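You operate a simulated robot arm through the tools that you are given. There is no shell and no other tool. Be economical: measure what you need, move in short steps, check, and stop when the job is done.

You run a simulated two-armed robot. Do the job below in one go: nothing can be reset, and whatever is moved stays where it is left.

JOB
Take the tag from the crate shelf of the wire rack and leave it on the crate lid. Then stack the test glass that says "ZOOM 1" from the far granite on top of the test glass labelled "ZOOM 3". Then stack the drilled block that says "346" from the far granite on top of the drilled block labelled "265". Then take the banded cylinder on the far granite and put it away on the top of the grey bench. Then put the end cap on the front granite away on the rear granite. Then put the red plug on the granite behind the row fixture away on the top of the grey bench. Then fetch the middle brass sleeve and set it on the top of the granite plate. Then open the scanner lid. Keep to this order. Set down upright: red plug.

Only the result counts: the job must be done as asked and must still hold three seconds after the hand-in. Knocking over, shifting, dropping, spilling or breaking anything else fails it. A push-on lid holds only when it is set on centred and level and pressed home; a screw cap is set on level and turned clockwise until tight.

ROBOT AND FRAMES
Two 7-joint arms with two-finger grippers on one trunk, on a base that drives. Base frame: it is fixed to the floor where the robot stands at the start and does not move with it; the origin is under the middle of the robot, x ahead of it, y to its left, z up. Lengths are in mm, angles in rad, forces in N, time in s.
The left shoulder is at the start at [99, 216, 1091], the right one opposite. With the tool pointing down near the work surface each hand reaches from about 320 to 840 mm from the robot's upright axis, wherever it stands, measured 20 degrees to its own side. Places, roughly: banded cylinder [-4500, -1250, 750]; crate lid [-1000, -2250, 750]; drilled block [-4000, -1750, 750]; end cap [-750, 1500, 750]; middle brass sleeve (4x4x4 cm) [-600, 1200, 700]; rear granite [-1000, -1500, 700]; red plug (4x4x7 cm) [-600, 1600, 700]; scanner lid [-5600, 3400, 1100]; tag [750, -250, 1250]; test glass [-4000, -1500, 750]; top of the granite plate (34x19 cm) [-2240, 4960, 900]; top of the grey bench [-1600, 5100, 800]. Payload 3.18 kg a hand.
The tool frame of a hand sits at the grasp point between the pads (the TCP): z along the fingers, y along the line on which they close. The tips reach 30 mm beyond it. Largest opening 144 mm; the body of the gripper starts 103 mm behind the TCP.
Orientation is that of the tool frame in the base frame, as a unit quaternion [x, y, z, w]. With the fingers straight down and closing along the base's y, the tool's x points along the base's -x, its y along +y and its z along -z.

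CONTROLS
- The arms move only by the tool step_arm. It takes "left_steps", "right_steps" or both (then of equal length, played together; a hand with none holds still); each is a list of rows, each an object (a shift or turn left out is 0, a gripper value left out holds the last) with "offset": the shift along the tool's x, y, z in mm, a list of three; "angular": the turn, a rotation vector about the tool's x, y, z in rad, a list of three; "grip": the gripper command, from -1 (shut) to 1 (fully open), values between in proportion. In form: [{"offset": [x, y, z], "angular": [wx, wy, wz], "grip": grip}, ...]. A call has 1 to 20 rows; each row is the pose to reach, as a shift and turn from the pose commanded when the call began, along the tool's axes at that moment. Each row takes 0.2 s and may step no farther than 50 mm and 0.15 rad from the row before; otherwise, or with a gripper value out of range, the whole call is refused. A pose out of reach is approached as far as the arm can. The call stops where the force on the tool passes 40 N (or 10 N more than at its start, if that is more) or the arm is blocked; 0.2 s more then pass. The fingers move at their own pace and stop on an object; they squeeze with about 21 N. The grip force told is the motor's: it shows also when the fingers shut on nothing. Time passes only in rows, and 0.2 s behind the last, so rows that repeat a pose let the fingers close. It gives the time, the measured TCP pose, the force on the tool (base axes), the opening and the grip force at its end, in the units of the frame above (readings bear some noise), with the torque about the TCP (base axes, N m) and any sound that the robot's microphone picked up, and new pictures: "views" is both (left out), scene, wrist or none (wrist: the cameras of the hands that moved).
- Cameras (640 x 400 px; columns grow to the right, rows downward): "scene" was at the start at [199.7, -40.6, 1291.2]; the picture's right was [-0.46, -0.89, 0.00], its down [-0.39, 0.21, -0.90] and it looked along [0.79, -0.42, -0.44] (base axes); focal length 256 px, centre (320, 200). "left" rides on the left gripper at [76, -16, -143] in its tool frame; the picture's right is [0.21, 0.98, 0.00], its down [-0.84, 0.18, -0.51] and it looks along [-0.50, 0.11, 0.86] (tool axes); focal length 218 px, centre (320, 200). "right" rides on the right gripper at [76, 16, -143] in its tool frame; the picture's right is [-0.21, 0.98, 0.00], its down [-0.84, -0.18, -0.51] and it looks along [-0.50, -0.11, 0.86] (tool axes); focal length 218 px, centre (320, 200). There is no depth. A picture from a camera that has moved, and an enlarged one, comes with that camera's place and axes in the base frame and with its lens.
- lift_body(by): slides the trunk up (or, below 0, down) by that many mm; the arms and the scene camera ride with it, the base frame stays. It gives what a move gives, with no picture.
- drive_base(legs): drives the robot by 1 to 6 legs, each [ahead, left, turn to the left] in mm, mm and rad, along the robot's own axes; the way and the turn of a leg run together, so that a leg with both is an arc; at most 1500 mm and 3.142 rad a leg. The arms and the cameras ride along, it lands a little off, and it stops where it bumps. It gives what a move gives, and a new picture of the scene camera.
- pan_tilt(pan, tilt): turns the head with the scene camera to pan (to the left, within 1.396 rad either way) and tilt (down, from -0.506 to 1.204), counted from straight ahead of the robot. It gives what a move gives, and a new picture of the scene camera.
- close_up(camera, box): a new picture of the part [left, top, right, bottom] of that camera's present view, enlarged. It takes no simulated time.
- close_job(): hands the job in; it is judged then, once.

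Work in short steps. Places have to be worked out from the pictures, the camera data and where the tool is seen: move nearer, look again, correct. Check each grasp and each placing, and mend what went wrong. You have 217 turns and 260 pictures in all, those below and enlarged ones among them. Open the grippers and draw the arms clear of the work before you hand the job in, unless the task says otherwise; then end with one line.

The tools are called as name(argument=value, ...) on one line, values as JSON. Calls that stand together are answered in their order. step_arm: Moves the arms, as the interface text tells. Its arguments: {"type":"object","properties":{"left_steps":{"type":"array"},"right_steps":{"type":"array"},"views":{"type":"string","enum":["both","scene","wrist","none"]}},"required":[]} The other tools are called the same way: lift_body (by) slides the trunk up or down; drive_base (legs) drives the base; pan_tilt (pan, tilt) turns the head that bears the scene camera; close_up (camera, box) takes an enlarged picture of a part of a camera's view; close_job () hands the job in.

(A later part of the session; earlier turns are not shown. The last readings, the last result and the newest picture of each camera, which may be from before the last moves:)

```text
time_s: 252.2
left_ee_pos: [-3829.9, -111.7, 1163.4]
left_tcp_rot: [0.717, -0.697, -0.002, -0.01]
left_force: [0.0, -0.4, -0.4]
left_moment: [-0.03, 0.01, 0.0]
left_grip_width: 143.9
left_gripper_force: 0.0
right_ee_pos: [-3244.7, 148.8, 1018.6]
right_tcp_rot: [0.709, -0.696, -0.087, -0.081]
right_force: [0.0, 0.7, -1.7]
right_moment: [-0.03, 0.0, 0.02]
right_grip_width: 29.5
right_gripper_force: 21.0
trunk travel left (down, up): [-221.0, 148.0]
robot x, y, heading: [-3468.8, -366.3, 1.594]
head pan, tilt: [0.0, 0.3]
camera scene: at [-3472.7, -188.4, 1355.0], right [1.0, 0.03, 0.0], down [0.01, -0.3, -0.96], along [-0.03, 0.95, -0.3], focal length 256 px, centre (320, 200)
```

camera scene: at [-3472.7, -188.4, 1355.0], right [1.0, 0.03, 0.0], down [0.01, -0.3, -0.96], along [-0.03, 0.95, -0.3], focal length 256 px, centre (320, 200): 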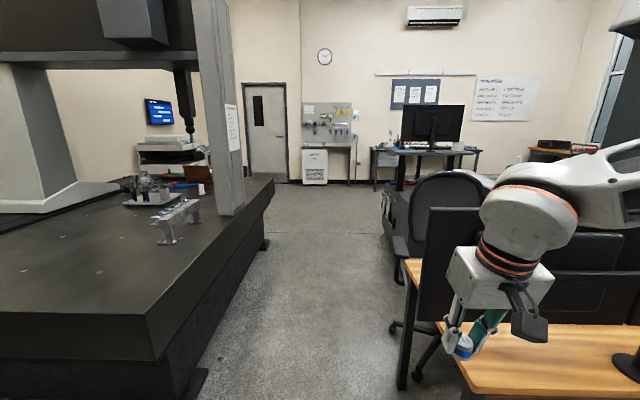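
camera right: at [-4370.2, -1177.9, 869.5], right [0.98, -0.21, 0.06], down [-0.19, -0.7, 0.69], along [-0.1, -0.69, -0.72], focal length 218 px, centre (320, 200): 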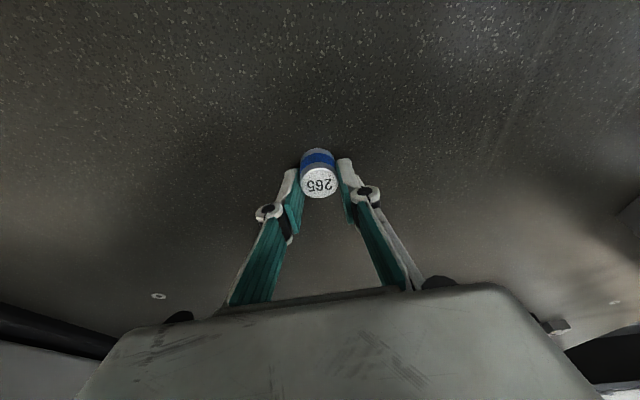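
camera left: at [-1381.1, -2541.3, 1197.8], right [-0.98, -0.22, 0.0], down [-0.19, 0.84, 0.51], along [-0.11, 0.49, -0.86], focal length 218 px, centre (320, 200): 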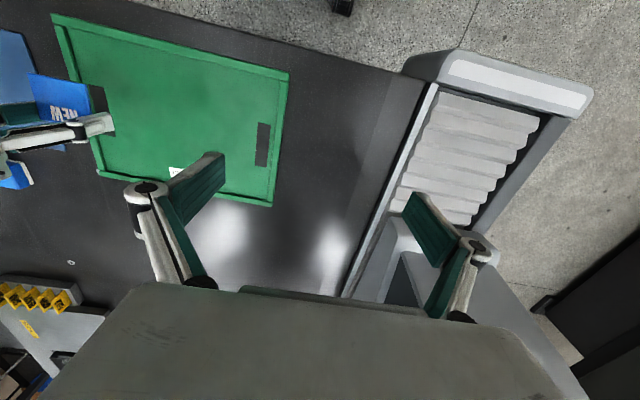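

The corridor is clear: table edge at x≈-4000, monitor edge at x≈-3110. I shift slightly left and drive north.

drive_base(legs=[[0, 60, -0.023], [1500, 0, 0], [1500, 0, 0], [900, 0, 0]])

pan_tilt(pan=-0.9, tilt=0.3)

```text
time_s: 256.9
left_ee_pos: [-3882.6, 496.3, 1169.6]
left_tcp_rot: [-0.695, 0.719, 0.009, 0.02]
left_force: [-0.1, 0.5, -0.3]
left_moment: [0.0, -0.02, -0.03]
left_grip_width: 143.9
left_gripper_force: 0.0
right_ee_pos: [-3282.2, 722.3, 1031.0]
right_tcp_rot: [-0.686, 0.716, 0.089, 0.09]
right_force: [0.8, -0.8, -1.9]
right_moment: [0.02, 0.04, 0.02]
right_grip_width: 29.3
right_gripper_force: 20.7
trunk travel left (down, up): [-221.0, 148.0]
robot x, y, heading: [-3535.0, 246.3, 1.536]
head pan, tilt: [0.0, 0.3]
stopped in leg 2: the robot was blocked; the commanded pose is now the measured one
camera scene: at [-3530.7, 393.3, 1360.2], right [1.0, -0.04, 0.0], down [-0.01, -0.27, -0.96], along [0.04, 0.96, -0.27], focal length 256 px, centre (320, 200)
```

scene: 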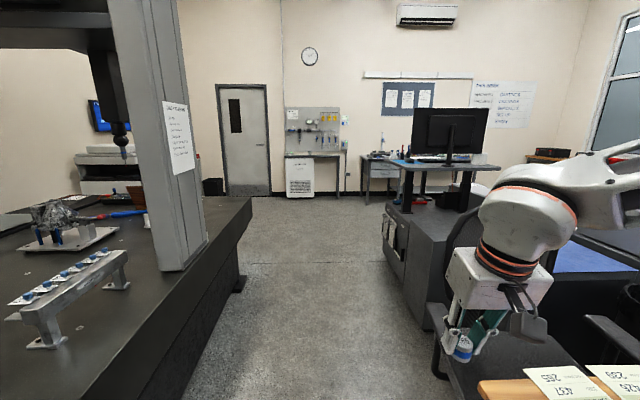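

```text
time_s: 258.1
left_ee_pos: [-3882.2, 494.0, 1169.3]
left_tcp_rot: [-0.695, 0.718, 0.011, 0.02]
left_force: [-0.2, -0.6, -0.2]
left_moment: [0.0, -0.03, 0.0]
left_grip_width: 144.0
left_gripper_force: 0.1
right_ee_pos: [-3283.1, 722.2, 1031.3]
right_tcp_rot: [-0.687, 0.715, 0.092, 0.091]
right_force: [-0.2, 0.5, -1.6]
right_moment: [0.01, -0.03, 0.01]
right_grip_width: 29.5
right_gripper_force: 20.8
trunk travel left (down, up): [-221.0, 148.0]
robot x, y, heading: [-3532.7, 247.8, 1.538]
head pan, tilt: [-0.901, 0.3]
camera scene: at [-3458.9, 353.9, 1359.3], right [0.59, -0.8, -0.02], down [-0.23, -0.15, -0.96], along [0.77, 0.57, -0.28], focal length 256 px, centre (320, 200)
```

scene: 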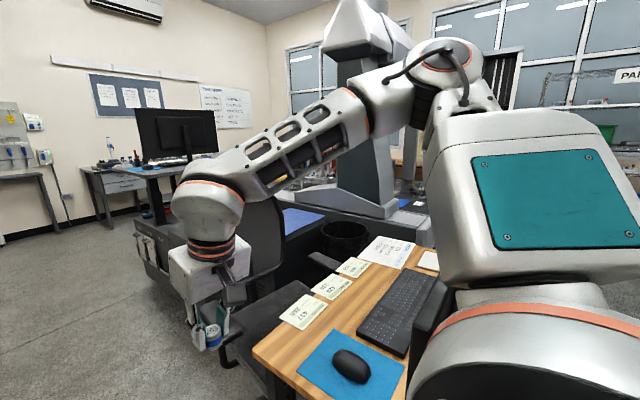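

The right shoulder touched the monitor's edge. I back off at once, shift left toward the table side, and retry with more clearance.

drive_base(legs=[[-80, 0, 0.033]])

pan_tilt(pan=-0.75, tilt=0.45)

```text
time_s: 259.2
left_ee_pos: [-3889.5, 425.5, 1162.7]
left_tcp_rot: [0.71, -0.705, -0.002, -0.011]
left_force: [-0.1, -0.2, 0.8]
left_moment: [0.12, -0.01, -0.01]
left_grip_width: 143.9
left_gripper_force: 0.1
right_ee_pos: [-3302.5, 673.2, 1016.8]
right_tcp_rot: [-0.702, 0.703, 0.084, 0.08]
right_force: [0.3, -1.2, -0.6]
right_moment: [0.07, -0.02, 0.0]
right_grip_width: 29.5
right_gripper_force: 21.5
trunk travel left (down, up): [-221.0, 148.0]
robot x, y, heading: [-3533.7, 170.4, 1.576]
head pan, tilt: [-0.901, 0.3]
camera scene: at [-3461.4, 306.6, 1355.2], right [0.62, -0.78, 0.0], down [-0.23, -0.18, -0.96], along [0.75, 0.6, -0.29], focal length 256 px, centre (320, 200)
```

scene: 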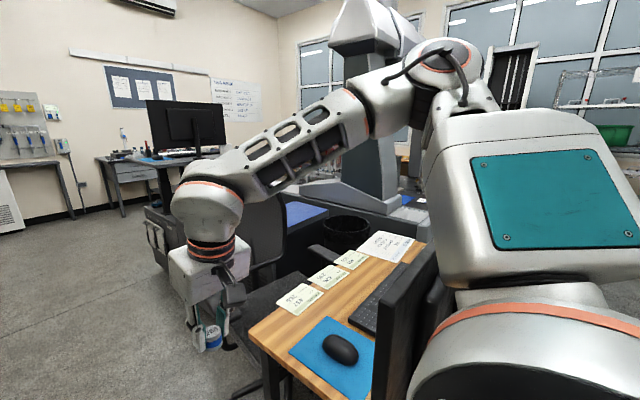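

```text
time_s: 259.9
left_ee_pos: [-3890.1, 427.3, 1163.1]
left_tcp_rot: [0.709, -0.705, -0.002, -0.011]
left_force: [0.0, 0.2, 0.0]
left_moment: [-0.01, 0.0, 0.01]
left_grip_width: 143.6
left_gripper_force: 0.1
right_ee_pos: [-3301.8, 675.3, 1016.6]
right_tcp_rot: [-0.702, 0.703, 0.084, 0.077]
right_force: [0.3, 0.0, -0.8]
right_moment: [-0.01, -0.03, -0.01]
right_grip_width: 29.6
right_gripper_force: 21.3
trunk travel left (down, up): [-221.0, 148.0]
robot x, y, heading: [-3536.0, 169.1, 1.577]
head pan, tilt: [-0.75, 0.45]
camera scene: at [-3471.7, 318.8, 1341.0], right [0.73, -0.68, 0.0], down [-0.3, -0.32, -0.9], along [0.61, 0.66, -0.44], focal length 256 px, centre (320, 200)
```

scene: 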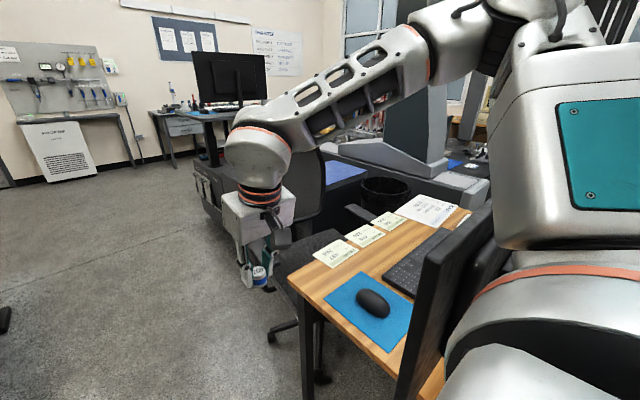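

The monitor's edge is at about x -3160, y 420; the robot's shoulder reaches 375 mm sideways. I pass the desk at x≈-3660, then move back right before the gantry column at x≈-4134.

drive_base(legs=[[0, 120, 0], [850, 0, 0], [120, -190, 0]])

pan_tilt(pan=0, tilt=0.3)

```text
time_s: 267.5
left_ee_pos: [-3821.1, 1397.0, 1162.7]
left_tcp_rot: [0.708, -0.706, -0.002, -0.01]
left_force: [0.6, -0.2, -0.1]
left_moment: [-0.02, 0.03, -0.03]
left_grip_width: 144.1
left_gripper_force: 0.0
right_ee_pos: [-3232.1, 1643.6, 1016.5]
right_tcp_rot: [-0.702, 0.703, 0.084, 0.078]
right_force: [0.1, -0.5, -3.1]
right_moment: [-0.01, 0.03, 0.0]
right_grip_width: 29.1
right_gripper_force: 21.0
trunk travel left (down, up): [-221.0, 148.0]
robot x, y, heading: [-3463.6, 1142.0, 1.573]
head pan, tilt: [-0.75, 0.45]
camera scene: at [-3403.2, 1286.4, 1341.1], right [0.73, -0.68, 0.0], down [-0.3, -0.32, -0.9], along [0.61, 0.66, -0.44], focal length 256 px, centre (320, 200)
```

scene: 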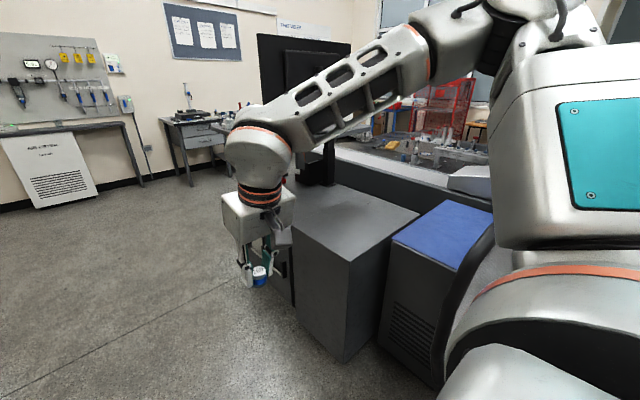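

```text
time_s: 268.6
left_ee_pos: [-3820.7, 1396.7, 1164.2]
left_tcp_rot: [0.708, -0.706, -0.001, -0.01]
left_force: [0.2, -0.2, -0.4]
left_moment: [-0.02, -0.02, -0.03]
left_grip_width: 143.7
left_gripper_force: 0.0
right_ee_pos: [-3232.0, 1642.1, 1016.9]
right_tcp_rot: [-0.702, 0.703, 0.084, 0.079]
right_force: [0.4, 0.5, -1.7]
right_moment: [0.03, -0.01, -0.01]
right_grip_width: 29.3
right_gripper_force: 20.8
trunk travel left (down, up): [-221.0, 148.0]
robot x, y, heading: [-3467.5, 1139.6, 1.574]
head pan, tilt: [0.0, 0.3]
camera scene: at [-3466.3, 1312.1, 1355.0], right [1.0, 0.0, 0.0], down [0.0, -0.3, -0.96], along [0.0, 0.96, -0.3], focal length 256 px, centre (320, 200)
```

scene: 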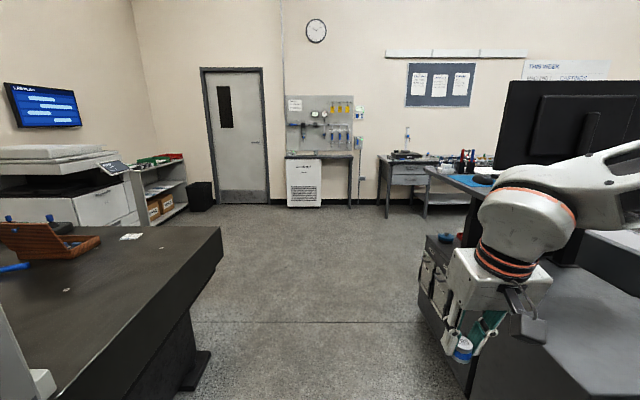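

Clear ahead: the grey bench is at the far wall. I drive further north to y≈3900 and look right.

drive_base(legs=[[1500, 0, 0], [1250, 0, 0]])

pan_tilt(pan=-0.7, tilt=0.35)

pan_tilt(pan=-1.35, tilt=0.3)

```text
time_s: 270.5
left_ee_pos: [-3793.4, 1507.8, 1169.0]
left_tcp_rot: [-0.706, 0.708, 0.009, 0.004]
left_force: [-0.1, -0.5, 0.7]
left_moment: [0.03, 0.04, 0.0]
left_grip_width: 144.1
left_gripper_force: 0.1
right_ee_pos: [-3204.9, 1749.2, 1014.9]
right_tcp_rot: [-0.7, 0.705, 0.092, 0.074]
right_force: [0.5, 0.7, -1.3]
right_moment: [0.01, 0.01, 0.02]
right_grip_width: 29.3
right_gripper_force: 21.0
trunk travel left (down, up): [-221.0, 148.0]
robot x, y, heading: [-3457.8, 1252.3, 1.562]
head pan, tilt: [0.0, 0.3]
stopped in leg 1: the robot was blocked; the commanded pose is now the measured one
camera scene: at [-3435.5, 1419.9, 1355.6], right [1.0, -0.01, -0.02], down [-0.02, -0.29, -0.96], along [0.0, 0.96, -0.29], focal length 256 px, centre (320, 200)
```

scene: 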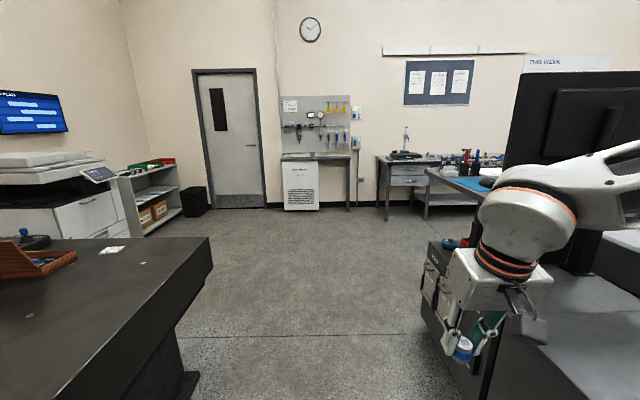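

```text
time_s: 271.6
left_ee_pos: [-3794.6, 1508.4, 1167.9]
left_tcp_rot: [-0.707, 0.707, 0.007, 0.003]
left_force: [-0.7, 0.3, -1.2]
left_moment: [0.01, -0.03, -0.01]
left_grip_width: 144.1
left_gripper_force: 0.1
right_ee_pos: [-3205.6, 1751.1, 1011.8]
right_tcp_rot: [-0.699, 0.706, 0.091, 0.072]
right_force: [-1.1, 0.5, -2.1]
right_moment: [-0.02, -0.06, 0.0]
right_grip_width: 29.4
right_gripper_force: 21.2
trunk travel left (down, up): [-221.0, 148.0]
robot x, y, heading: [-3458.5, 1249.4, 1.568]
head pan, tilt: [-0.7, 0.351]
camera scene: at [-3375.1, 1399.7, 1348.6], right [0.76, -0.65, -0.02], down [-0.24, -0.26, -0.93], along [0.6, 0.72, -0.35], focal length 256 px, centre (320, 200)
```

scene: 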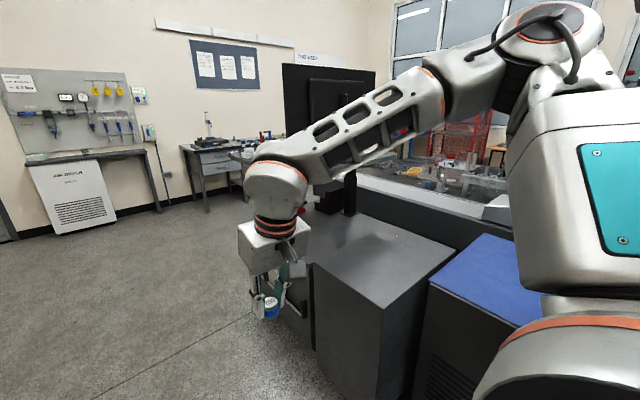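

```text
time_s: 272.6
left_ee_pos: [-3794.5, 1508.5, 1169.5]
left_tcp_rot: [-0.707, 0.707, 0.008, 0.003]
left_force: [0.9, -0.4, -0.1]
left_moment: [-0.02, -0.03, 0.05]
left_grip_width: 144.1
left_gripper_force: 0.0
right_ee_pos: [-3205.8, 1752.5, 1012.8]
right_tcp_rot: [-0.7, 0.705, 0.091, 0.073]
right_force: [-1.0, -0.3, -1.4]
right_moment: [-0.01, 0.01, 0.01]
right_grip_width: 29.4
right_gripper_force: 20.7
trunk travel left (down, up): [-221.0, 148.0]
robot x, y, heading: [-3458.6, 1250.0, 1.567]
head pan, tilt: [-1.349, 0.3]
camera scene: at [-3343.9, 1349.2, 1352.6], right [0.22, -0.98, -0.01], down [-0.31, -0.06, -0.95], along [0.93, 0.21, -0.31], focal length 256 px, centre (320, 200)
```

scene: 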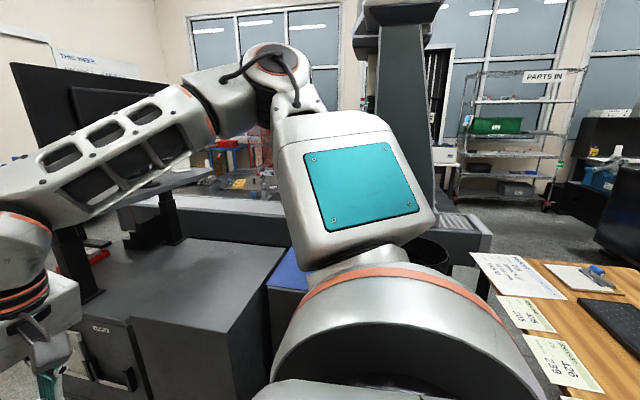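

Blocked again, likely by the chair on the right. I back off and look down on that side.

drive_base(legs=[[-100, 90, 0.0]])

pan_tilt(pan=-0.85, tilt=0.95)

```text
time_s: 273.4
left_ee_pos: [-3818.7, 1497.2, 1165.9]
left_tcp_rot: [0.71, -0.704, -0.005, -0.014]
left_force: [0.1, -0.1, 0.2]
left_moment: [0.02, -0.02, -0.03]
left_grip_width: 144.0
left_gripper_force: 0.0
right_ee_pos: [-3231.3, 1744.5, 1020.5]
right_tcp_rot: [0.702, -0.702, -0.086, -0.08]
right_force: [0.6, 0.3, -2.4]
right_moment: [-0.02, 0.02, 0.01]
right_grip_width: 29.2
right_gripper_force: 21.5
trunk travel left (down, up): [-221.0, 148.0]
robot x, y, heading: [-3464.5, 1242.8, 1.577]
head pan, tilt: [-1.349, 0.3]
stopped in leg 1: the robot was blocked; the commanded pose is now the measured one
camera scene: at [-3371.4, 1340.1, 1356.3], right [0.22, -0.97, 0.0], down [-0.29, -0.06, -0.95], along [0.93, 0.21, -0.3], focal length 256 px, centre (320, 200)
```

scene: 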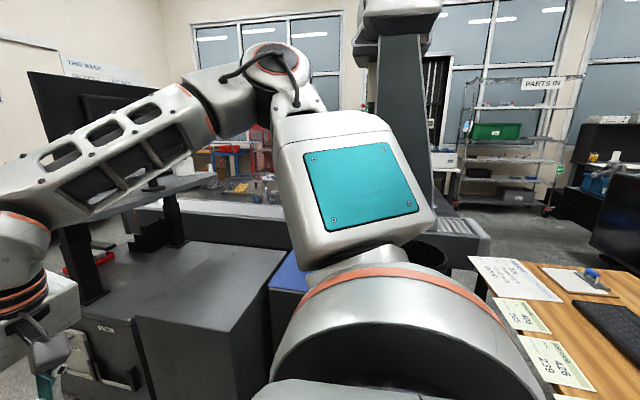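

```text
time_s: 274.4
left_ee_pos: [-3819.7, 1496.0, 1165.1]
left_tcp_rot: [0.71, -0.705, -0.003, -0.013]
left_force: [0.2, 0.1, -0.1]
left_moment: [-0.01, 0.0, -0.01]
left_grip_width: 143.8
left_gripper_force: 0.1
right_ee_pos: [-3229.5, 1742.8, 1020.4]
right_tcp_rot: [-0.702, 0.703, 0.087, 0.082]
right_force: [0.2, -0.2, -1.8]
right_moment: [0.02, -0.01, -0.02]
right_grip_width: 29.1
right_gripper_force: 21.5
trunk travel left (down, up): [-221.0, 148.0]
robot x, y, heading: [-3467.3, 1243.2, 1.574]
head pan, tilt: [-0.85, 0.949]
camera scene: at [-3408.0, 1365.9, 1300.1], right [0.66, -0.75, -0.01], down [-0.61, -0.53, -0.58], along [0.44, 0.39, -0.81], focal length 256 px, centre (320, 200)
```

scene: 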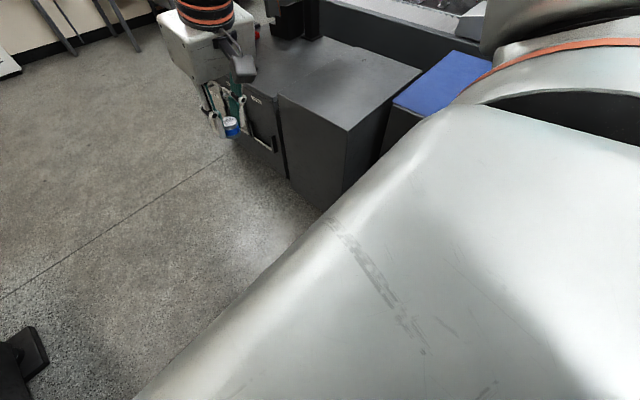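

Something still blocks; I try a pure small reverse and then view the left side.

drive_base(legs=[[-60, 0, 0]])

pan_tilt(pan=1.0, tilt=0.7)

```text
time_s: 275.4
left_ee_pos: [-3819.8, 1440.7, 1161.4]
left_tcp_rot: [0.708, -0.706, -0.001, -0.012]
left_force: [0.5, -1.0, 0.6]
left_moment: [0.13, 0.01, 0.0]
left_grip_width: 143.6
left_gripper_force: 0.0
right_ee_pos: [-3230.8, 1686.3, 1017.9]
right_tcp_rot: [-0.702, 0.703, 0.084, 0.079]
right_force: [-0.5, -1.1, -1.5]
right_moment: [0.05, -0.01, -0.03]
right_grip_width: 29.1
right_gripper_force: 20.8
trunk travel left (down, up): [-221.0, 148.0]
robot x, y, heading: [-3464.5, 1181.9, 1.568]
head pan, tilt: [-0.85, 0.949]
camera scene: at [-3409.9, 1311.3, 1299.3], right [0.66, -0.75, 0.0], down [-0.61, -0.54, -0.58], along [0.44, 0.39, -0.81], focal length 256 px, centre (320, 200)
```

scene: 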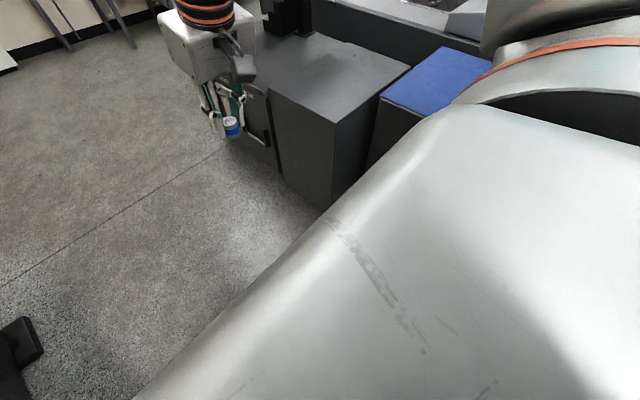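

```text
time_s: 277.2
left_ee_pos: [-3820.1, 1443.2, 1160.8]
left_tcp_rot: [0.709, -0.705, 0.001, -0.011]
left_force: [0.2, 0.2, -0.1]
left_moment: [0.03, -0.02, -0.02]
left_grip_width: 143.9
left_gripper_force: 0.0
right_ee_pos: [-3231.4, 1688.6, 1016.1]
right_tcp_rot: [-0.702, 0.703, 0.084, 0.079]
right_force: [-0.4, -0.6, -1.8]
right_moment: [-0.01, 0.0, 0.01]
right_grip_width: 29.1
right_gripper_force: 20.9
trunk travel left (down, up): [-221.0, 148.0]
robot x, y, heading: [-3466.8, 1184.7, 1.569]
head pan, tilt: [1.0, 0.7]
camera scene: at [-3536.2, 1311.2, 1318.9], right [0.54, 0.84, 0.0], down [0.54, -0.35, -0.76], along [-0.64, 0.41, -0.64], focal length 256 px, centre (320, 200)
```

scene: 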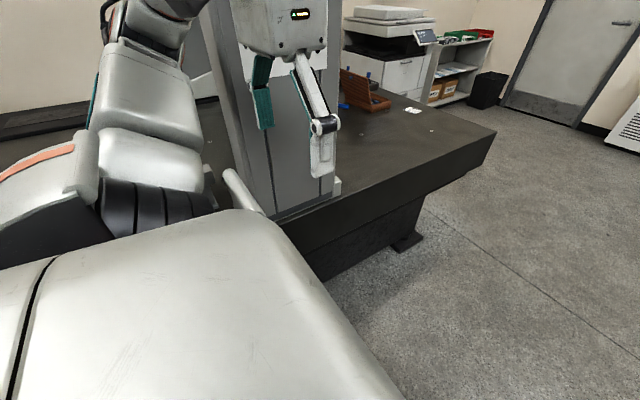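

The left elbow sticks out toward the gantry column at x≈-4165. I bring the left hand forward and inward to pull that elbow in.

step_arm(left_steps=[{"offset": [-28, -27, 0]}, {"offset": [-56, -54, 0]}, {"offset": [-84, -81, 0]}, {"offset": [-111, -108, 0]}, {"offset": [-139, -135, 0]}, {"offset": [-167, -161, 0]}, {"offset": [-195, -188, 0]}, {"offset": [-222, -215, 0]}], views="scene")

```text
time_s: 279.0
left_ee_pos: [-3603.1, 1666.4, 1168.7]
left_tcp_rot: [0.709, -0.705, 0.0, -0.011]
left_force: [0.2, -0.2, -0.5]
left_moment: [-0.02, 0.03, 0.02]
left_grip_width: 143.9
left_gripper_force: 0.1
right_ee_pos: [-3229.9, 1689.2, 1016.3]
right_tcp_rot: [-0.702, 0.703, 0.084, 0.079]
right_force: [-0.1, -0.5, -2.4]
right_moment: [-0.03, -0.01, -0.02]
right_grip_width: 29.3
right_gripper_force: 20.9
trunk travel left (down, up): [-221.0, 148.0]
robot x, y, heading: [-3465.2, 1185.8, 1.572]
head pan, tilt: [1.0, 0.7]
camera scene: at [-3535.5, 1311.7, 1318.8], right [0.54, 0.84, 0.0], down [0.54, -0.35, -0.77], along [-0.64, 0.41, -0.64], focal length 256 px, centre (320, 200)
```

scene: 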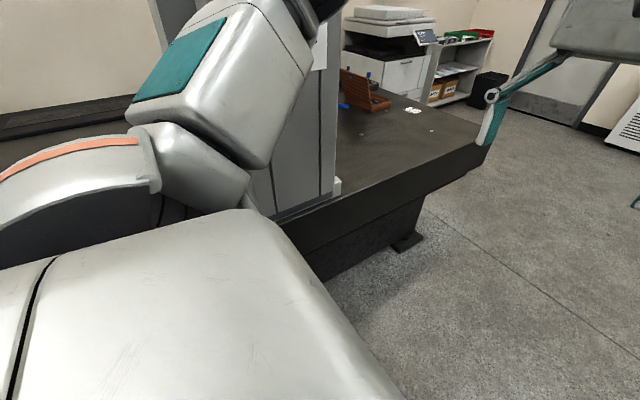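

The elbow is now more forward and inward. I shift right 60 mm and advance in a short leg.

drive_base(legs=[[0, -60, 0], [250, 0, 0]])

```text
time_s: 281.6
left_ee_pos: [-3548.2, 1902.3, 1168.9]
left_tcp_rot: [0.712, -0.702, -0.001, -0.011]
left_force: [-0.1, 0.8, -0.6]
left_moment: [-0.03, 0.0, -0.01]
left_grip_width: 144.1
left_gripper_force: 0.0
right_ee_pos: [-3175.8, 1928.9, 1017.4]
right_tcp_rot: [0.705, -0.7, -0.084, -0.079]
right_force: [0.9, 0.3, -2.6]
right_moment: [-0.01, 0.01, 0.01]
right_grip_width: 29.6
right_gripper_force: 21.2
trunk travel left (down, up): [-221.0, 148.0]
robot x, y, heading: [-3406.1, 1422.4, 1.583]
head pan, tilt: [1.0, 0.7]
camera scene: at [-3478.1, 1549.2, 1318.9], right [0.53, 0.85, 0.0], down [0.54, -0.34, -0.76], along [-0.65, 0.41, -0.64], focal length 256 px, centre (320, 200)
```

scene: 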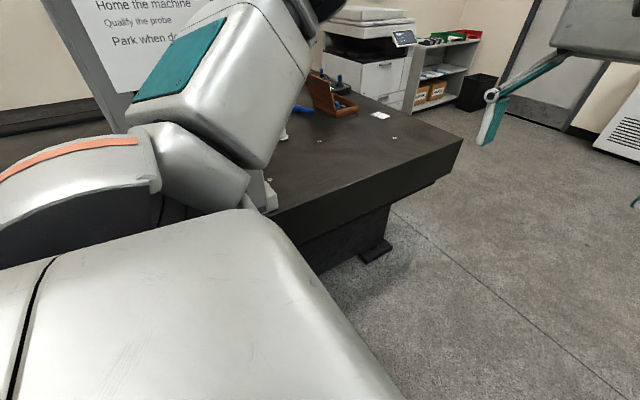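

Past the sticking point. I continue north to y≈3900.

drive_base(legs=[[1300, -20, -0.012], [1200, 0, 0]])

pan_tilt(pan=-0.6, tilt=0.35)

pan_tilt(pan=-1.35, tilt=0.35)

```text
time_s: 293.9
left_ee_pos: [-3524.5, 4438.8, 1168.7]
left_tcp_rot: [0.708, -0.707, 0.001, -0.011]
left_force: [-0.3, -0.1, 0.2]
left_moment: [-0.01, 0.0, -0.02]
left_grip_width: 144.0
left_gripper_force: 0.0
right_ee_pos: [-3151.5, 4460.2, 1015.5]
right_tcp_rot: [-0.701, 0.704, 0.083, 0.078]
right_force: [-0.2, 0.2, -1.7]
right_moment: [-0.01, 0.01, -0.03]
right_grip_width: 29.4
right_gripper_force: 20.7
trunk travel left (down, up): [-221.0, 148.0]
robot x, y, heading: [-3393.6, 3957.8, 1.567]
head pan, tilt: [1.0, 0.7]
camera scene: at [-3458.2, 4084.9, 1318.9], right [0.54, 0.84, 0.0], down [0.54, -0.35, -0.76], along [-0.64, 0.41, -0.64], focal length 256 px, centre (320, 200)
```

scene: 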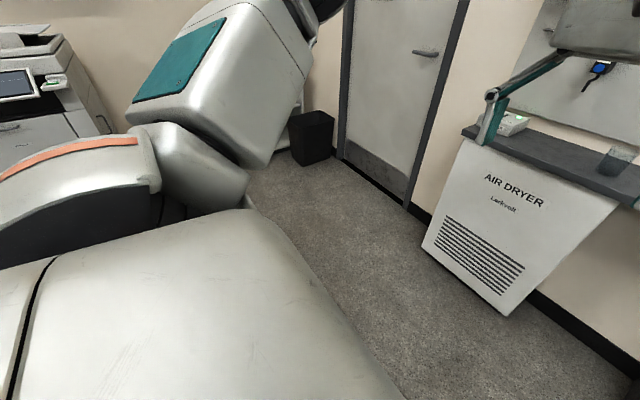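

```text
time_s: 295.6
left_ee_pos: [-3523.6, 4439.7, 1167.7]
left_tcp_rot: [-0.707, 0.707, 0.0, 0.011]
left_force: [-0.8, -0.1, 1.1]
left_moment: [-0.02, 0.02, 0.05]
left_grip_width: 144.2
left_gripper_force: 0.1
right_ee_pos: [-3151.7, 4461.3, 1016.6]
right_tcp_rot: [-0.701, 0.704, 0.083, 0.079]
right_force: [-0.6, 0.3, -1.1]
right_moment: [0.01, -0.01, -0.01]
right_grip_width: 29.4
right_gripper_force: 21.5
trunk travel left (down, up): [-221.0, 148.0]
robot x, y, heading: [-3384.6, 3955.6, 1.564]
head pan, tilt: [-0.6, 0.351]
camera scene: at [-3334.0, 4115.3, 1350.3], right [0.82, -0.57, 0.0], down [-0.19, -0.28, -0.94], along [0.53, 0.77, -0.34], focal length 256 px, centre (320, 200)
```

scene: 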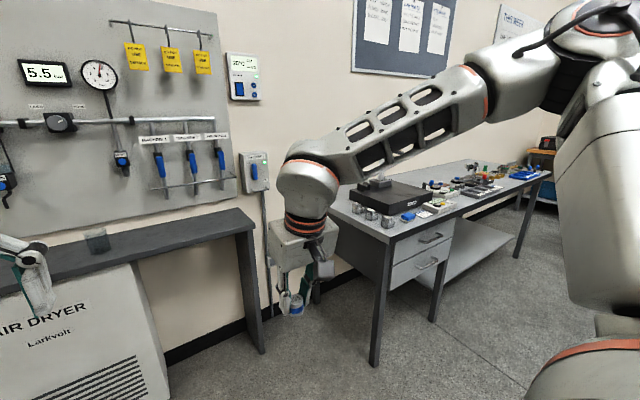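

```text
time_s: 296.7
left_ee_pos: [-3525.0, 4438.7, 1168.0]
left_tcp_rot: [0.708, -0.707, 0.0, -0.011]
left_force: [0.7, 0.2, 0.1]
left_moment: [-0.02, 0.01, -0.03]
left_grip_width: 144.0
left_gripper_force: 0.0
right_ee_pos: [-3151.6, 4461.3, 1016.3]
right_tcp_rot: [-0.701, 0.704, 0.083, 0.079]
right_force: [-1.4, -0.4, -1.1]
right_moment: [0.0, 0.02, -0.03]
right_grip_width: 29.5
right_gripper_force: 20.5
trunk travel left (down, up): [-221.0, 148.0]
robot x, y, heading: [-3389.8, 3957.3, 1.569]
head pan, tilt: [-1.349, 0.351]
camera scene: at [-3295.9, 4058.9, 1350.3], right [0.22, -0.98, 0.0], down [-0.34, -0.07, -0.94], along [0.92, 0.2, -0.34], focal length 256 px, centre (320, 200)
```

scene: 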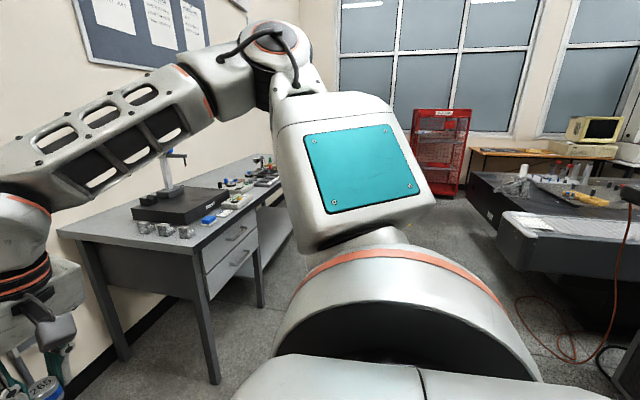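

The grey bench runs along the wall from x≈-2500 eastward with its front at y≈4800. I strafe right toward x≈-1850.

drive_base(legs=[[0, -1500, 0]])

pan_tilt(pan=-0.1, tilt=0.5)

```text
time_s: 309.7
left_ee_pos: [-2053.1, 4427.9, 1169.6]
left_tcp_rot: [-0.704, 0.71, 0.0, 0.011]
left_force: [0.8, -0.9, 0.1]
left_moment: [0.02, 0.0, -0.01]
left_grip_width: 144.0
left_gripper_force: 0.1
right_ee_pos: [-1678.2, 4444.5, 1016.8]
right_tcp_rot: [-0.697, 0.708, 0.083, 0.079]
right_force: [-0.3, 0.4, -2.2]
right_moment: [-0.06, -0.01, -0.02]
right_grip_width: 29.1
right_gripper_force: 21.2
trunk travel left (down, up): [-221.0, 148.0]
robot x, y, heading: [-1921.7, 3946.4, 1.557]
head pan, tilt: [-1.349, 0.351]
camera scene: at [-1827.7, 4044.8, 1350.3], right [0.21, -0.98, 0.0], down [-0.34, -0.07, -0.94], along [0.92, 0.19, -0.34], focal length 256 px, centre (320, 200)
```

scene: 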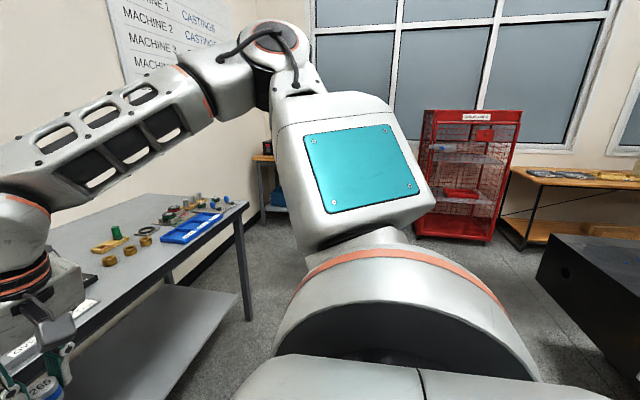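

```text
time_s: 311.1
left_ee_pos: [-2052.6, 4427.6, 1168.4]
left_tcp_rot: [-0.704, 0.71, 0.0, 0.011]
left_force: [-0.6, 0.5, -0.6]
left_moment: [0.0, 0.0, 0.0]
left_grip_width: 144.1
left_gripper_force: 0.0
right_ee_pos: [-1678.8, 4445.9, 1017.2]
right_tcp_rot: [-0.697, 0.708, 0.083, 0.08]
right_force: [0.8, -0.7, -1.3]
right_moment: [-0.01, 0.02, 0.01]
right_grip_width: 29.4
right_gripper_force: 20.9
trunk travel left (down, up): [-221.0, 148.0]
robot x, y, heading: [-1915.9, 3945.4, 1.556]
head pan, tilt: [-0.099, 0.499]
camera scene: at [-1908.4, 4116.0, 1336.6], right [0.99, -0.11, 0.0], down [-0.05, -0.48, -0.88], along [0.1, 0.87, -0.48], focal length 256 px, centre (320, 200)
```

scene: 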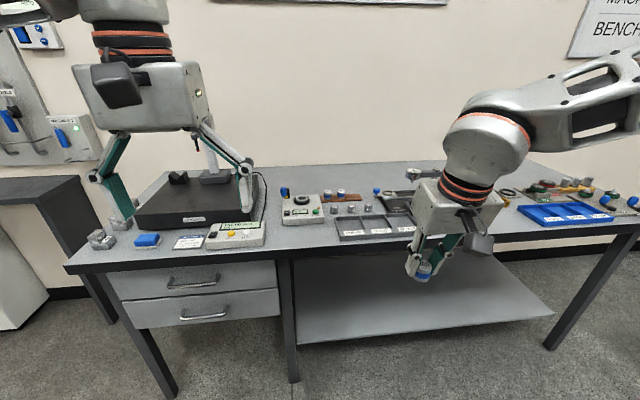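

The bench top is crowded; I zoom in to find a free patch.

close_up(camera="scene", box=[240, 160, 464, 300])

pan_tilt(pan=-0.7, tilt=0.5)

```text
2.86 times, centred on (352, 230) of scene
camera zoom: at [-1908.4, 4116.0, 1336.6], right [0.99, -0.11, 0.0], down [-0.05, -0.48, -0.88], along [0.1, 0.87, -0.48], focal length 730 px, centre (229, 114)
```

zoom: 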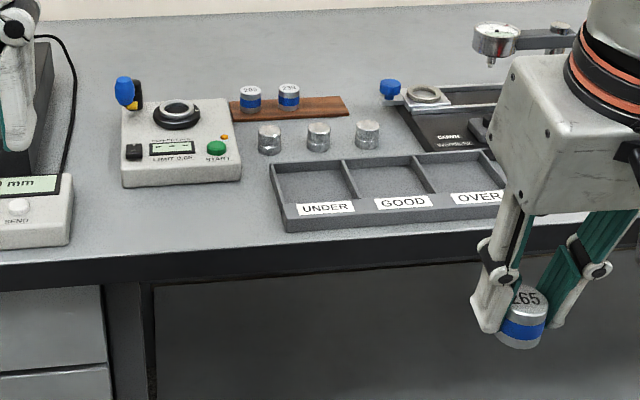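

```text
time_s: 312.1
left_ee_pos: [-2053.3, 4427.3, 1169.0]
left_tcp_rot: [-0.703, 0.711, 0.001, 0.011]
left_force: [0.4, -0.8, 0.9]
left_moment: [-0.02, -0.01, 0.0]
left_grip_width: 144.1
left_gripper_force: 0.1
right_ee_pos: [-1679.4, 4445.0, 1016.8]
right_tcp_rot: [-0.697, 0.708, 0.083, 0.079]
right_force: [0.0, -0.4, -2.1]
right_moment: [-0.02, 0.02, 0.0]
right_grip_width: 29.5
right_gripper_force: 20.7
trunk travel left (down, up): [-221.0, 148.0]
robot x, y, heading: [-1922.3, 3945.4, 1.559]
head pan, tilt: [-0.7, 0.499]
camera scene: at [-1859.3, 4094.4, 1336.6], right [0.76, -0.65, 0.0], down [-0.31, -0.36, -0.88], along [0.57, 0.66, -0.48], focal length 256 px, centre (320, 200)
```

scene: 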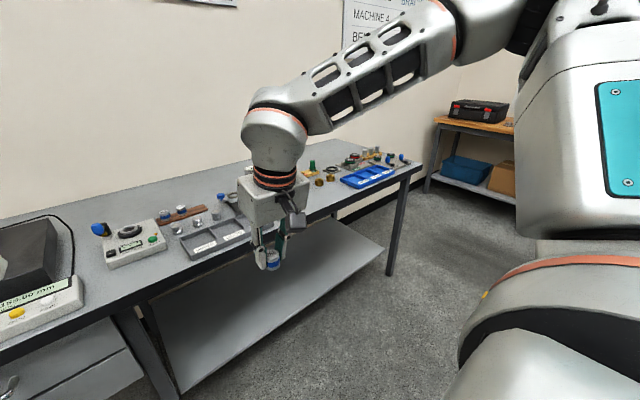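

The strip in front of the START box, x -2000…-1790, y 4785…4895, is free. I position the base so the right hand can place the cylinder at about (-1840, 4840).

drive_base(legs=[[0, 160, 0.013], [250, 0, 0]])

lift_body(by=-60)

pan_tilt(pan=-0.2, tilt=0.7)

```text
time_s: 315.6
left_ee_pos: [-2206.4, 4683.7, 1166.9]
left_tcp_rot: [-0.705, 0.709, 0.0, 0.011]
left_force: [-0.2, -0.3, 0.4]
left_moment: [-0.03, 0.0, -0.02]
left_grip_width: 144.2
left_gripper_force: 0.0
right_ee_pos: [-1835.1, 4704.4, 1016.7]
right_tcp_rot: [-0.699, 0.706, 0.083, 0.08]
right_force: [-0.1, 1.2, -1.4]
right_moment: [-0.05, -0.02, -0.01]
right_grip_width: 29.4
right_gripper_force: 21.3
trunk travel left (down, up): [-221.0, 148.0]
robot x, y, heading: [-2073.4, 4204.3, 1.563]
head pan, tilt: [-0.7, 0.499]
camera scene: at [-2013.1, 4352.0, 1336.6], right [0.76, -0.65, 0.0], down [-0.31, -0.36, -0.88], along [0.57, 0.67, -0.48], focal length 256 px, centre (320, 200)
```

scene: 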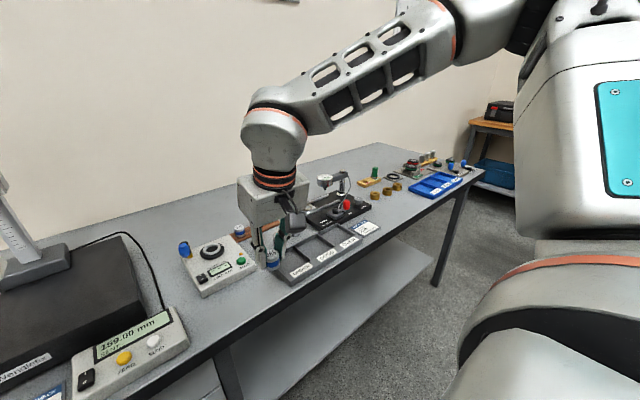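

```text
time_s: 316.6
left_ee_pos: [-2207.4, 4682.1, 1111.6]
left_tcp_rot: [-0.705, 0.709, 0.001, 0.013]
left_force: [-0.2, -0.8, 1.3]
left_moment: [0.03, -0.01, 0.0]
left_grip_width: 144.0
left_gripper_force: 0.0
right_ee_pos: [-1834.8, 4701.6, 958.9]
right_tcp_rot: [-0.698, 0.707, 0.084, 0.081]
right_force: [-0.1, -0.6, -1.7]
right_moment: [0.01, 0.02, 0.0]
right_grip_width: 29.2
right_gripper_force: 20.7
trunk travel left (down, up): [-161.0, 208.0]
robot x, y, heading: [-2072.7, 4202.7, 1.562]
head pan, tilt: [-0.7, 0.499]
```

```text
time_s: 317.5
left_ee_pos: [-2206.9, 4683.6, 1109.3]
left_tcp_rot: [-0.705, 0.709, -0.001, 0.011]
left_force: [0.3, 0.9, -0.2]
left_moment: [-0.03, 0.01, -0.01]
left_grip_width: 144.0
left_gripper_force: 0.2
right_ee_pos: [-1834.8, 4703.2, 957.8]
right_tcp_rot: [-0.698, 0.707, 0.083, 0.079]
right_force: [-0.2, 0.3, -1.8]
right_moment: [-0.01, -0.03, 0.06]
right_grip_width: 29.3
right_gripper_force: 21.1
trunk travel left (down, up): [-161.0, 208.0]
robot x, y, heading: [-2077.3, 4196.9, 1.561]
head pan, tilt: [-0.201, 0.7]
camera scene: at [-2054.1, 4417.8, 1254.4], right [0.98, -0.21, 0.0], down [-0.13, -0.63, -0.77], along [0.16, 0.75, -0.64], focal length 256 px, centre (320, 200)
```

scene: 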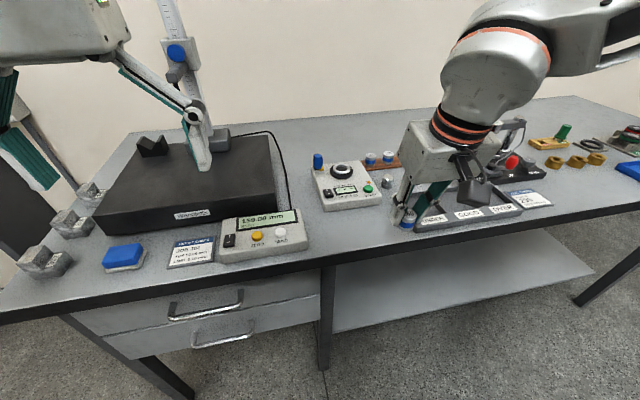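

The free strip is around (-1880, 4830) with the tray's edge near x -1755. I bring the cylinder over (-1830, 4830) and down to TCP z≈868.

step_arm(right_steps=[{"offset": [-29, -1, -7]}, {"offset": [-58, -1, -14]}, {"offset": [-87, -2, -20]}, {"offset": [-124, -3, -29]}, {"offset": [-117, -3, 11]}, {"offset": [-110, -3, 51]}, {"offset": [-103, -3.5, 91]}, {"offset": [-103, -3.5, 117]}], views="both")

```text
time_s: 319.4
left_ee_pos: [-2207.3, 4684.6, 1109.3]
left_tcp_rot: [-0.705, 0.709, 0.0, 0.011]
left_force: [-0.7, 1.5, -0.6]
left_moment: [-0.13, 0.01, 0.0]
left_grip_width: 144.1
left_gripper_force: 0.2
right_ee_pos: [-1835.9, 4829.6, 875.7]
right_tcp_rot: [-0.698, 0.707, 0.086, 0.08]
right_force: [3.4, -12.7, 17.8]
right_moment: [-0.2, 0.01, 0.24]
right_grip_width: 29.5
right_gripper_force: 20.6
trunk travel left (down, up): [-161.0, 208.0]
robot x, y, heading: [-2070.4, 4198.0, 1.563]
head pan, tilt: [-0.201, 0.7]
stopped in row 8 (right hand): the force on the tool passed its limit at 45 N (the readings are from after the stop); the commanded pose is now the measured one
camera scene: at [-2053.8, 4417.2, 1254.7], right [0.98, -0.21, 0.0], down [-0.14, -0.63, -0.77], along [0.16, 0.75, -0.64], focal length 256 px, centre (320, 200)
camera right: at [-1852.3, 4722.9, 998.0], right [-0.97, 0.22, 0.06], down [0.2, 0.7, 0.69], along [0.11, 0.68, -0.72], focal length 218 px, centre (320, 200)
```

scene: 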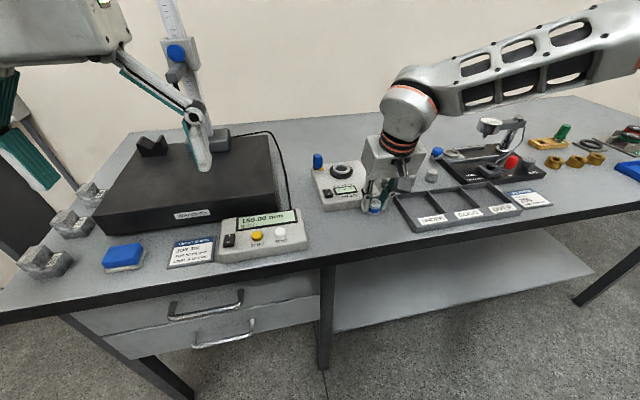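
right: 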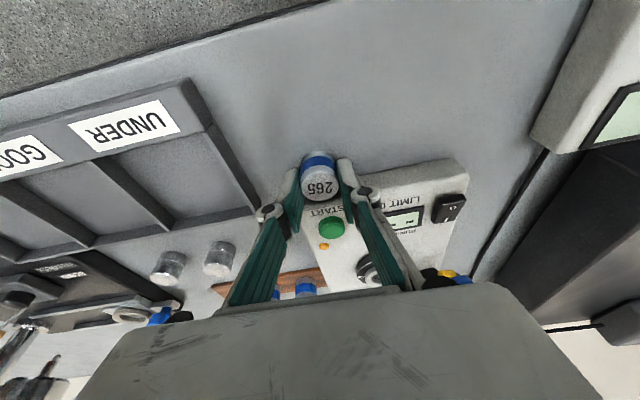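

Contact at TCP z 876, so the bench top may be nearer 836. I zoom to see whether it is the bench or the START box.

close_up(camera="scene", box=[300, 140, 428, 220])

close_up(camera="right", box=[224, 100, 416, 220])

```text
5.00 times, centred on (364, 180) of scene
camera zoom: at [-2053.8, 4417.2, 1254.7], right [0.98, -0.21, 0.0], down [-0.14, -0.63, -0.77], along [0.16, 0.75, -0.64], focal length 1278 px, centre (100, 300)
```

zoom: 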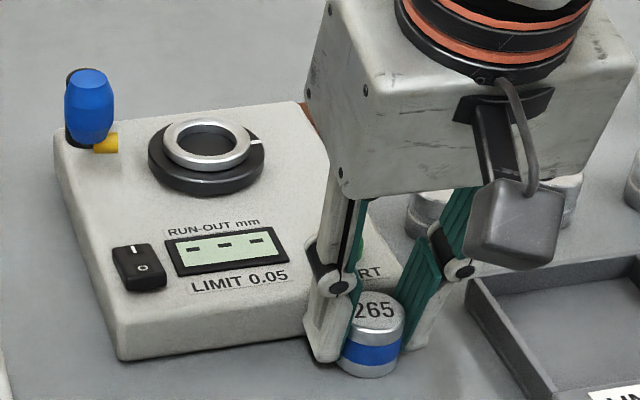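

```text
3.33 times, centred on (320, 160) of right
camera zoom: at [-1852.3, 4722.9, 998.0], right [-0.97, 0.22, 0.06], down [0.2, 0.7, 0.69], along [0.11, 0.68, -0.72], focal length 728 px, centre (320, 333)
```

zoom: 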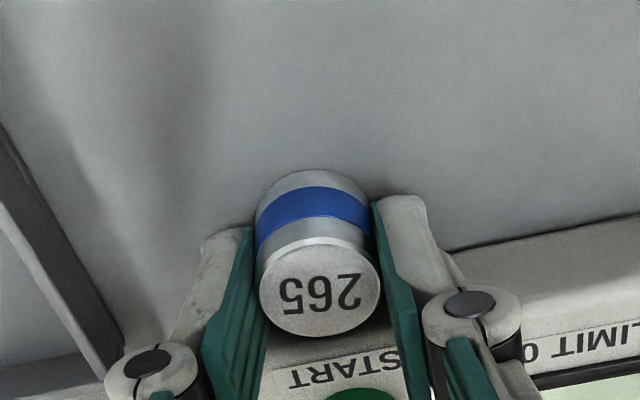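

The cylinder is at bench level but tight against the START box. I lift slightly, move back 35 mm and set down again.

step_arm(right_steps=[{"offset": [-1.4, 0, -5.8]}, {"offset": [15, 0, -10]}, {"offset": [33, 0, -14]}, {"offset": [33.5, 0, -11]}, {"offset": [34, 0, -9]}, {"offset": [34.3, 0, -7]}, {"offset": [34.7, 0, -5]}, {"offset": [35, 0, -3]}], views="wrist")

```text
time_s: 321.1
left_ee_pos: [-2206.7, 4681.7, 1107.6]
left_tcp_rot: [-0.705, 0.709, 0.001, 0.012]
left_force: [-0.3, -0.5, -0.1]
left_moment: [-0.02, 0.01, 0.03]
left_grip_width: 144.1
left_gripper_force: 0.0
right_ee_pos: [-1835.2, 4794.9, 872.3]
right_tcp_rot: [-0.697, 0.707, 0.087, 0.083]
right_force: [4.1, 0.9, 23.9]
right_moment: [0.03, -0.25, 0.01]
right_grip_width: 29.4
right_gripper_force: 20.9
trunk travel left (down, up): [-161.0, 208.0]
robot x, y, heading: [-2072.6, 4201.1, 1.564]
head pan, tilt: [-0.201, 0.7]
camera right: at [-1853.5, 4688.6, 992.4], right [-0.98, 0.21, 0.06], down [0.19, 0.7, 0.69], along [0.11, 0.69, -0.72], focal length 218 px, centre (320, 200)
```

right: 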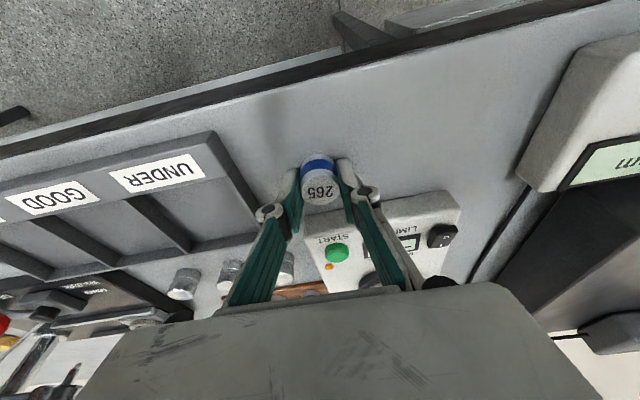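

It rests on the bench with 24 N. I release and rise.

step_arm(right_steps=[{"offset": [0, 0, -1], "grip": -0.45}, {"offset": [0, 0, -1], "grip": -0.2}, {"offset": [0, 0, -1], "grip": -0.1}, {"offset": [-6, 0, -30], "grip": -0.1}, {"offset": [-10, 0, -60], "grip": -0.1}, {"offset": [10, 0, -100], "grip": -0.1}], views="wrist")

close_up(camera="scene", box=[260, 140, 452, 260])

```text
time_s: 322.6
left_ee_pos: [-2206.8, 4681.9, 1108.0]
left_tcp_rot: [-0.706, 0.708, 0.001, 0.012]
left_force: [-0.5, -1.6, 0.5]
left_moment: [0.08, 0.01, -0.01]
left_grip_width: 143.9
left_gripper_force: 0.1
right_ee_pos: [-1835.0, 4762.2, 965.9]
right_tcp_rot: [-0.698, 0.707, 0.085, 0.08]
right_force: [-0.3, -0.5, 0.7]
right_moment: [0.02, -0.03, -0.03]
right_grip_width: 64.9
right_gripper_force: 0.2
trunk travel left (down, up): [-161.0, 208.0]
robot x, y, heading: [-2077.3, 4199.3, 1.565]
head pan, tilt: [-0.201, 0.7]
camera right: at [-1851.5, 4656.6, 1087.1], right [-0.98, 0.21, 0.06], down [0.19, 0.7, 0.69], along [0.11, 0.68, -0.72], focal length 218 px, centre (320, 200)
```

right: 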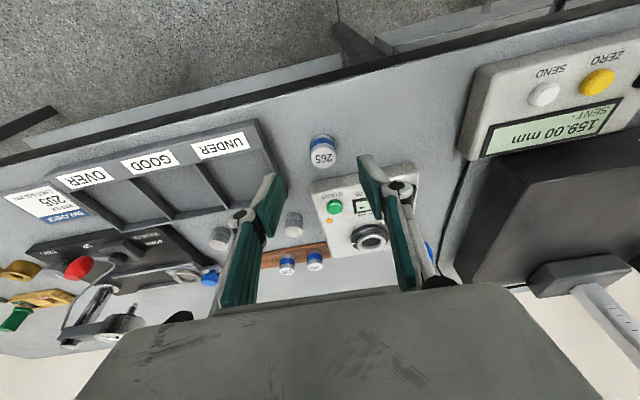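

```text
3.33 times, centred on (356, 200) of scene
camera zoom: at [-2054.2, 4415.7, 1255.1], right [0.98, -0.21, 0.0], down [-0.13, -0.63, -0.77], along [0.16, 0.75, -0.64], focal length 852 px, centre (200, 200)
```

zoom: 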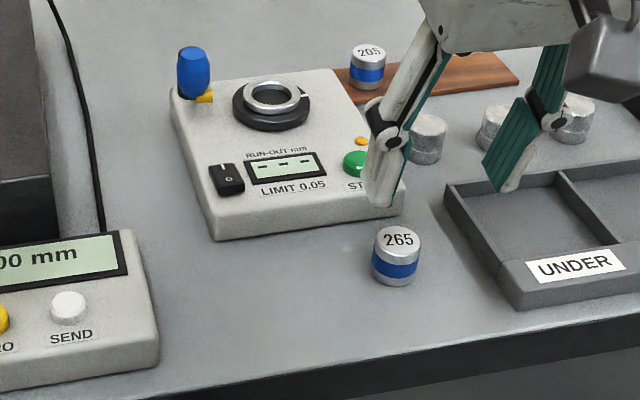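

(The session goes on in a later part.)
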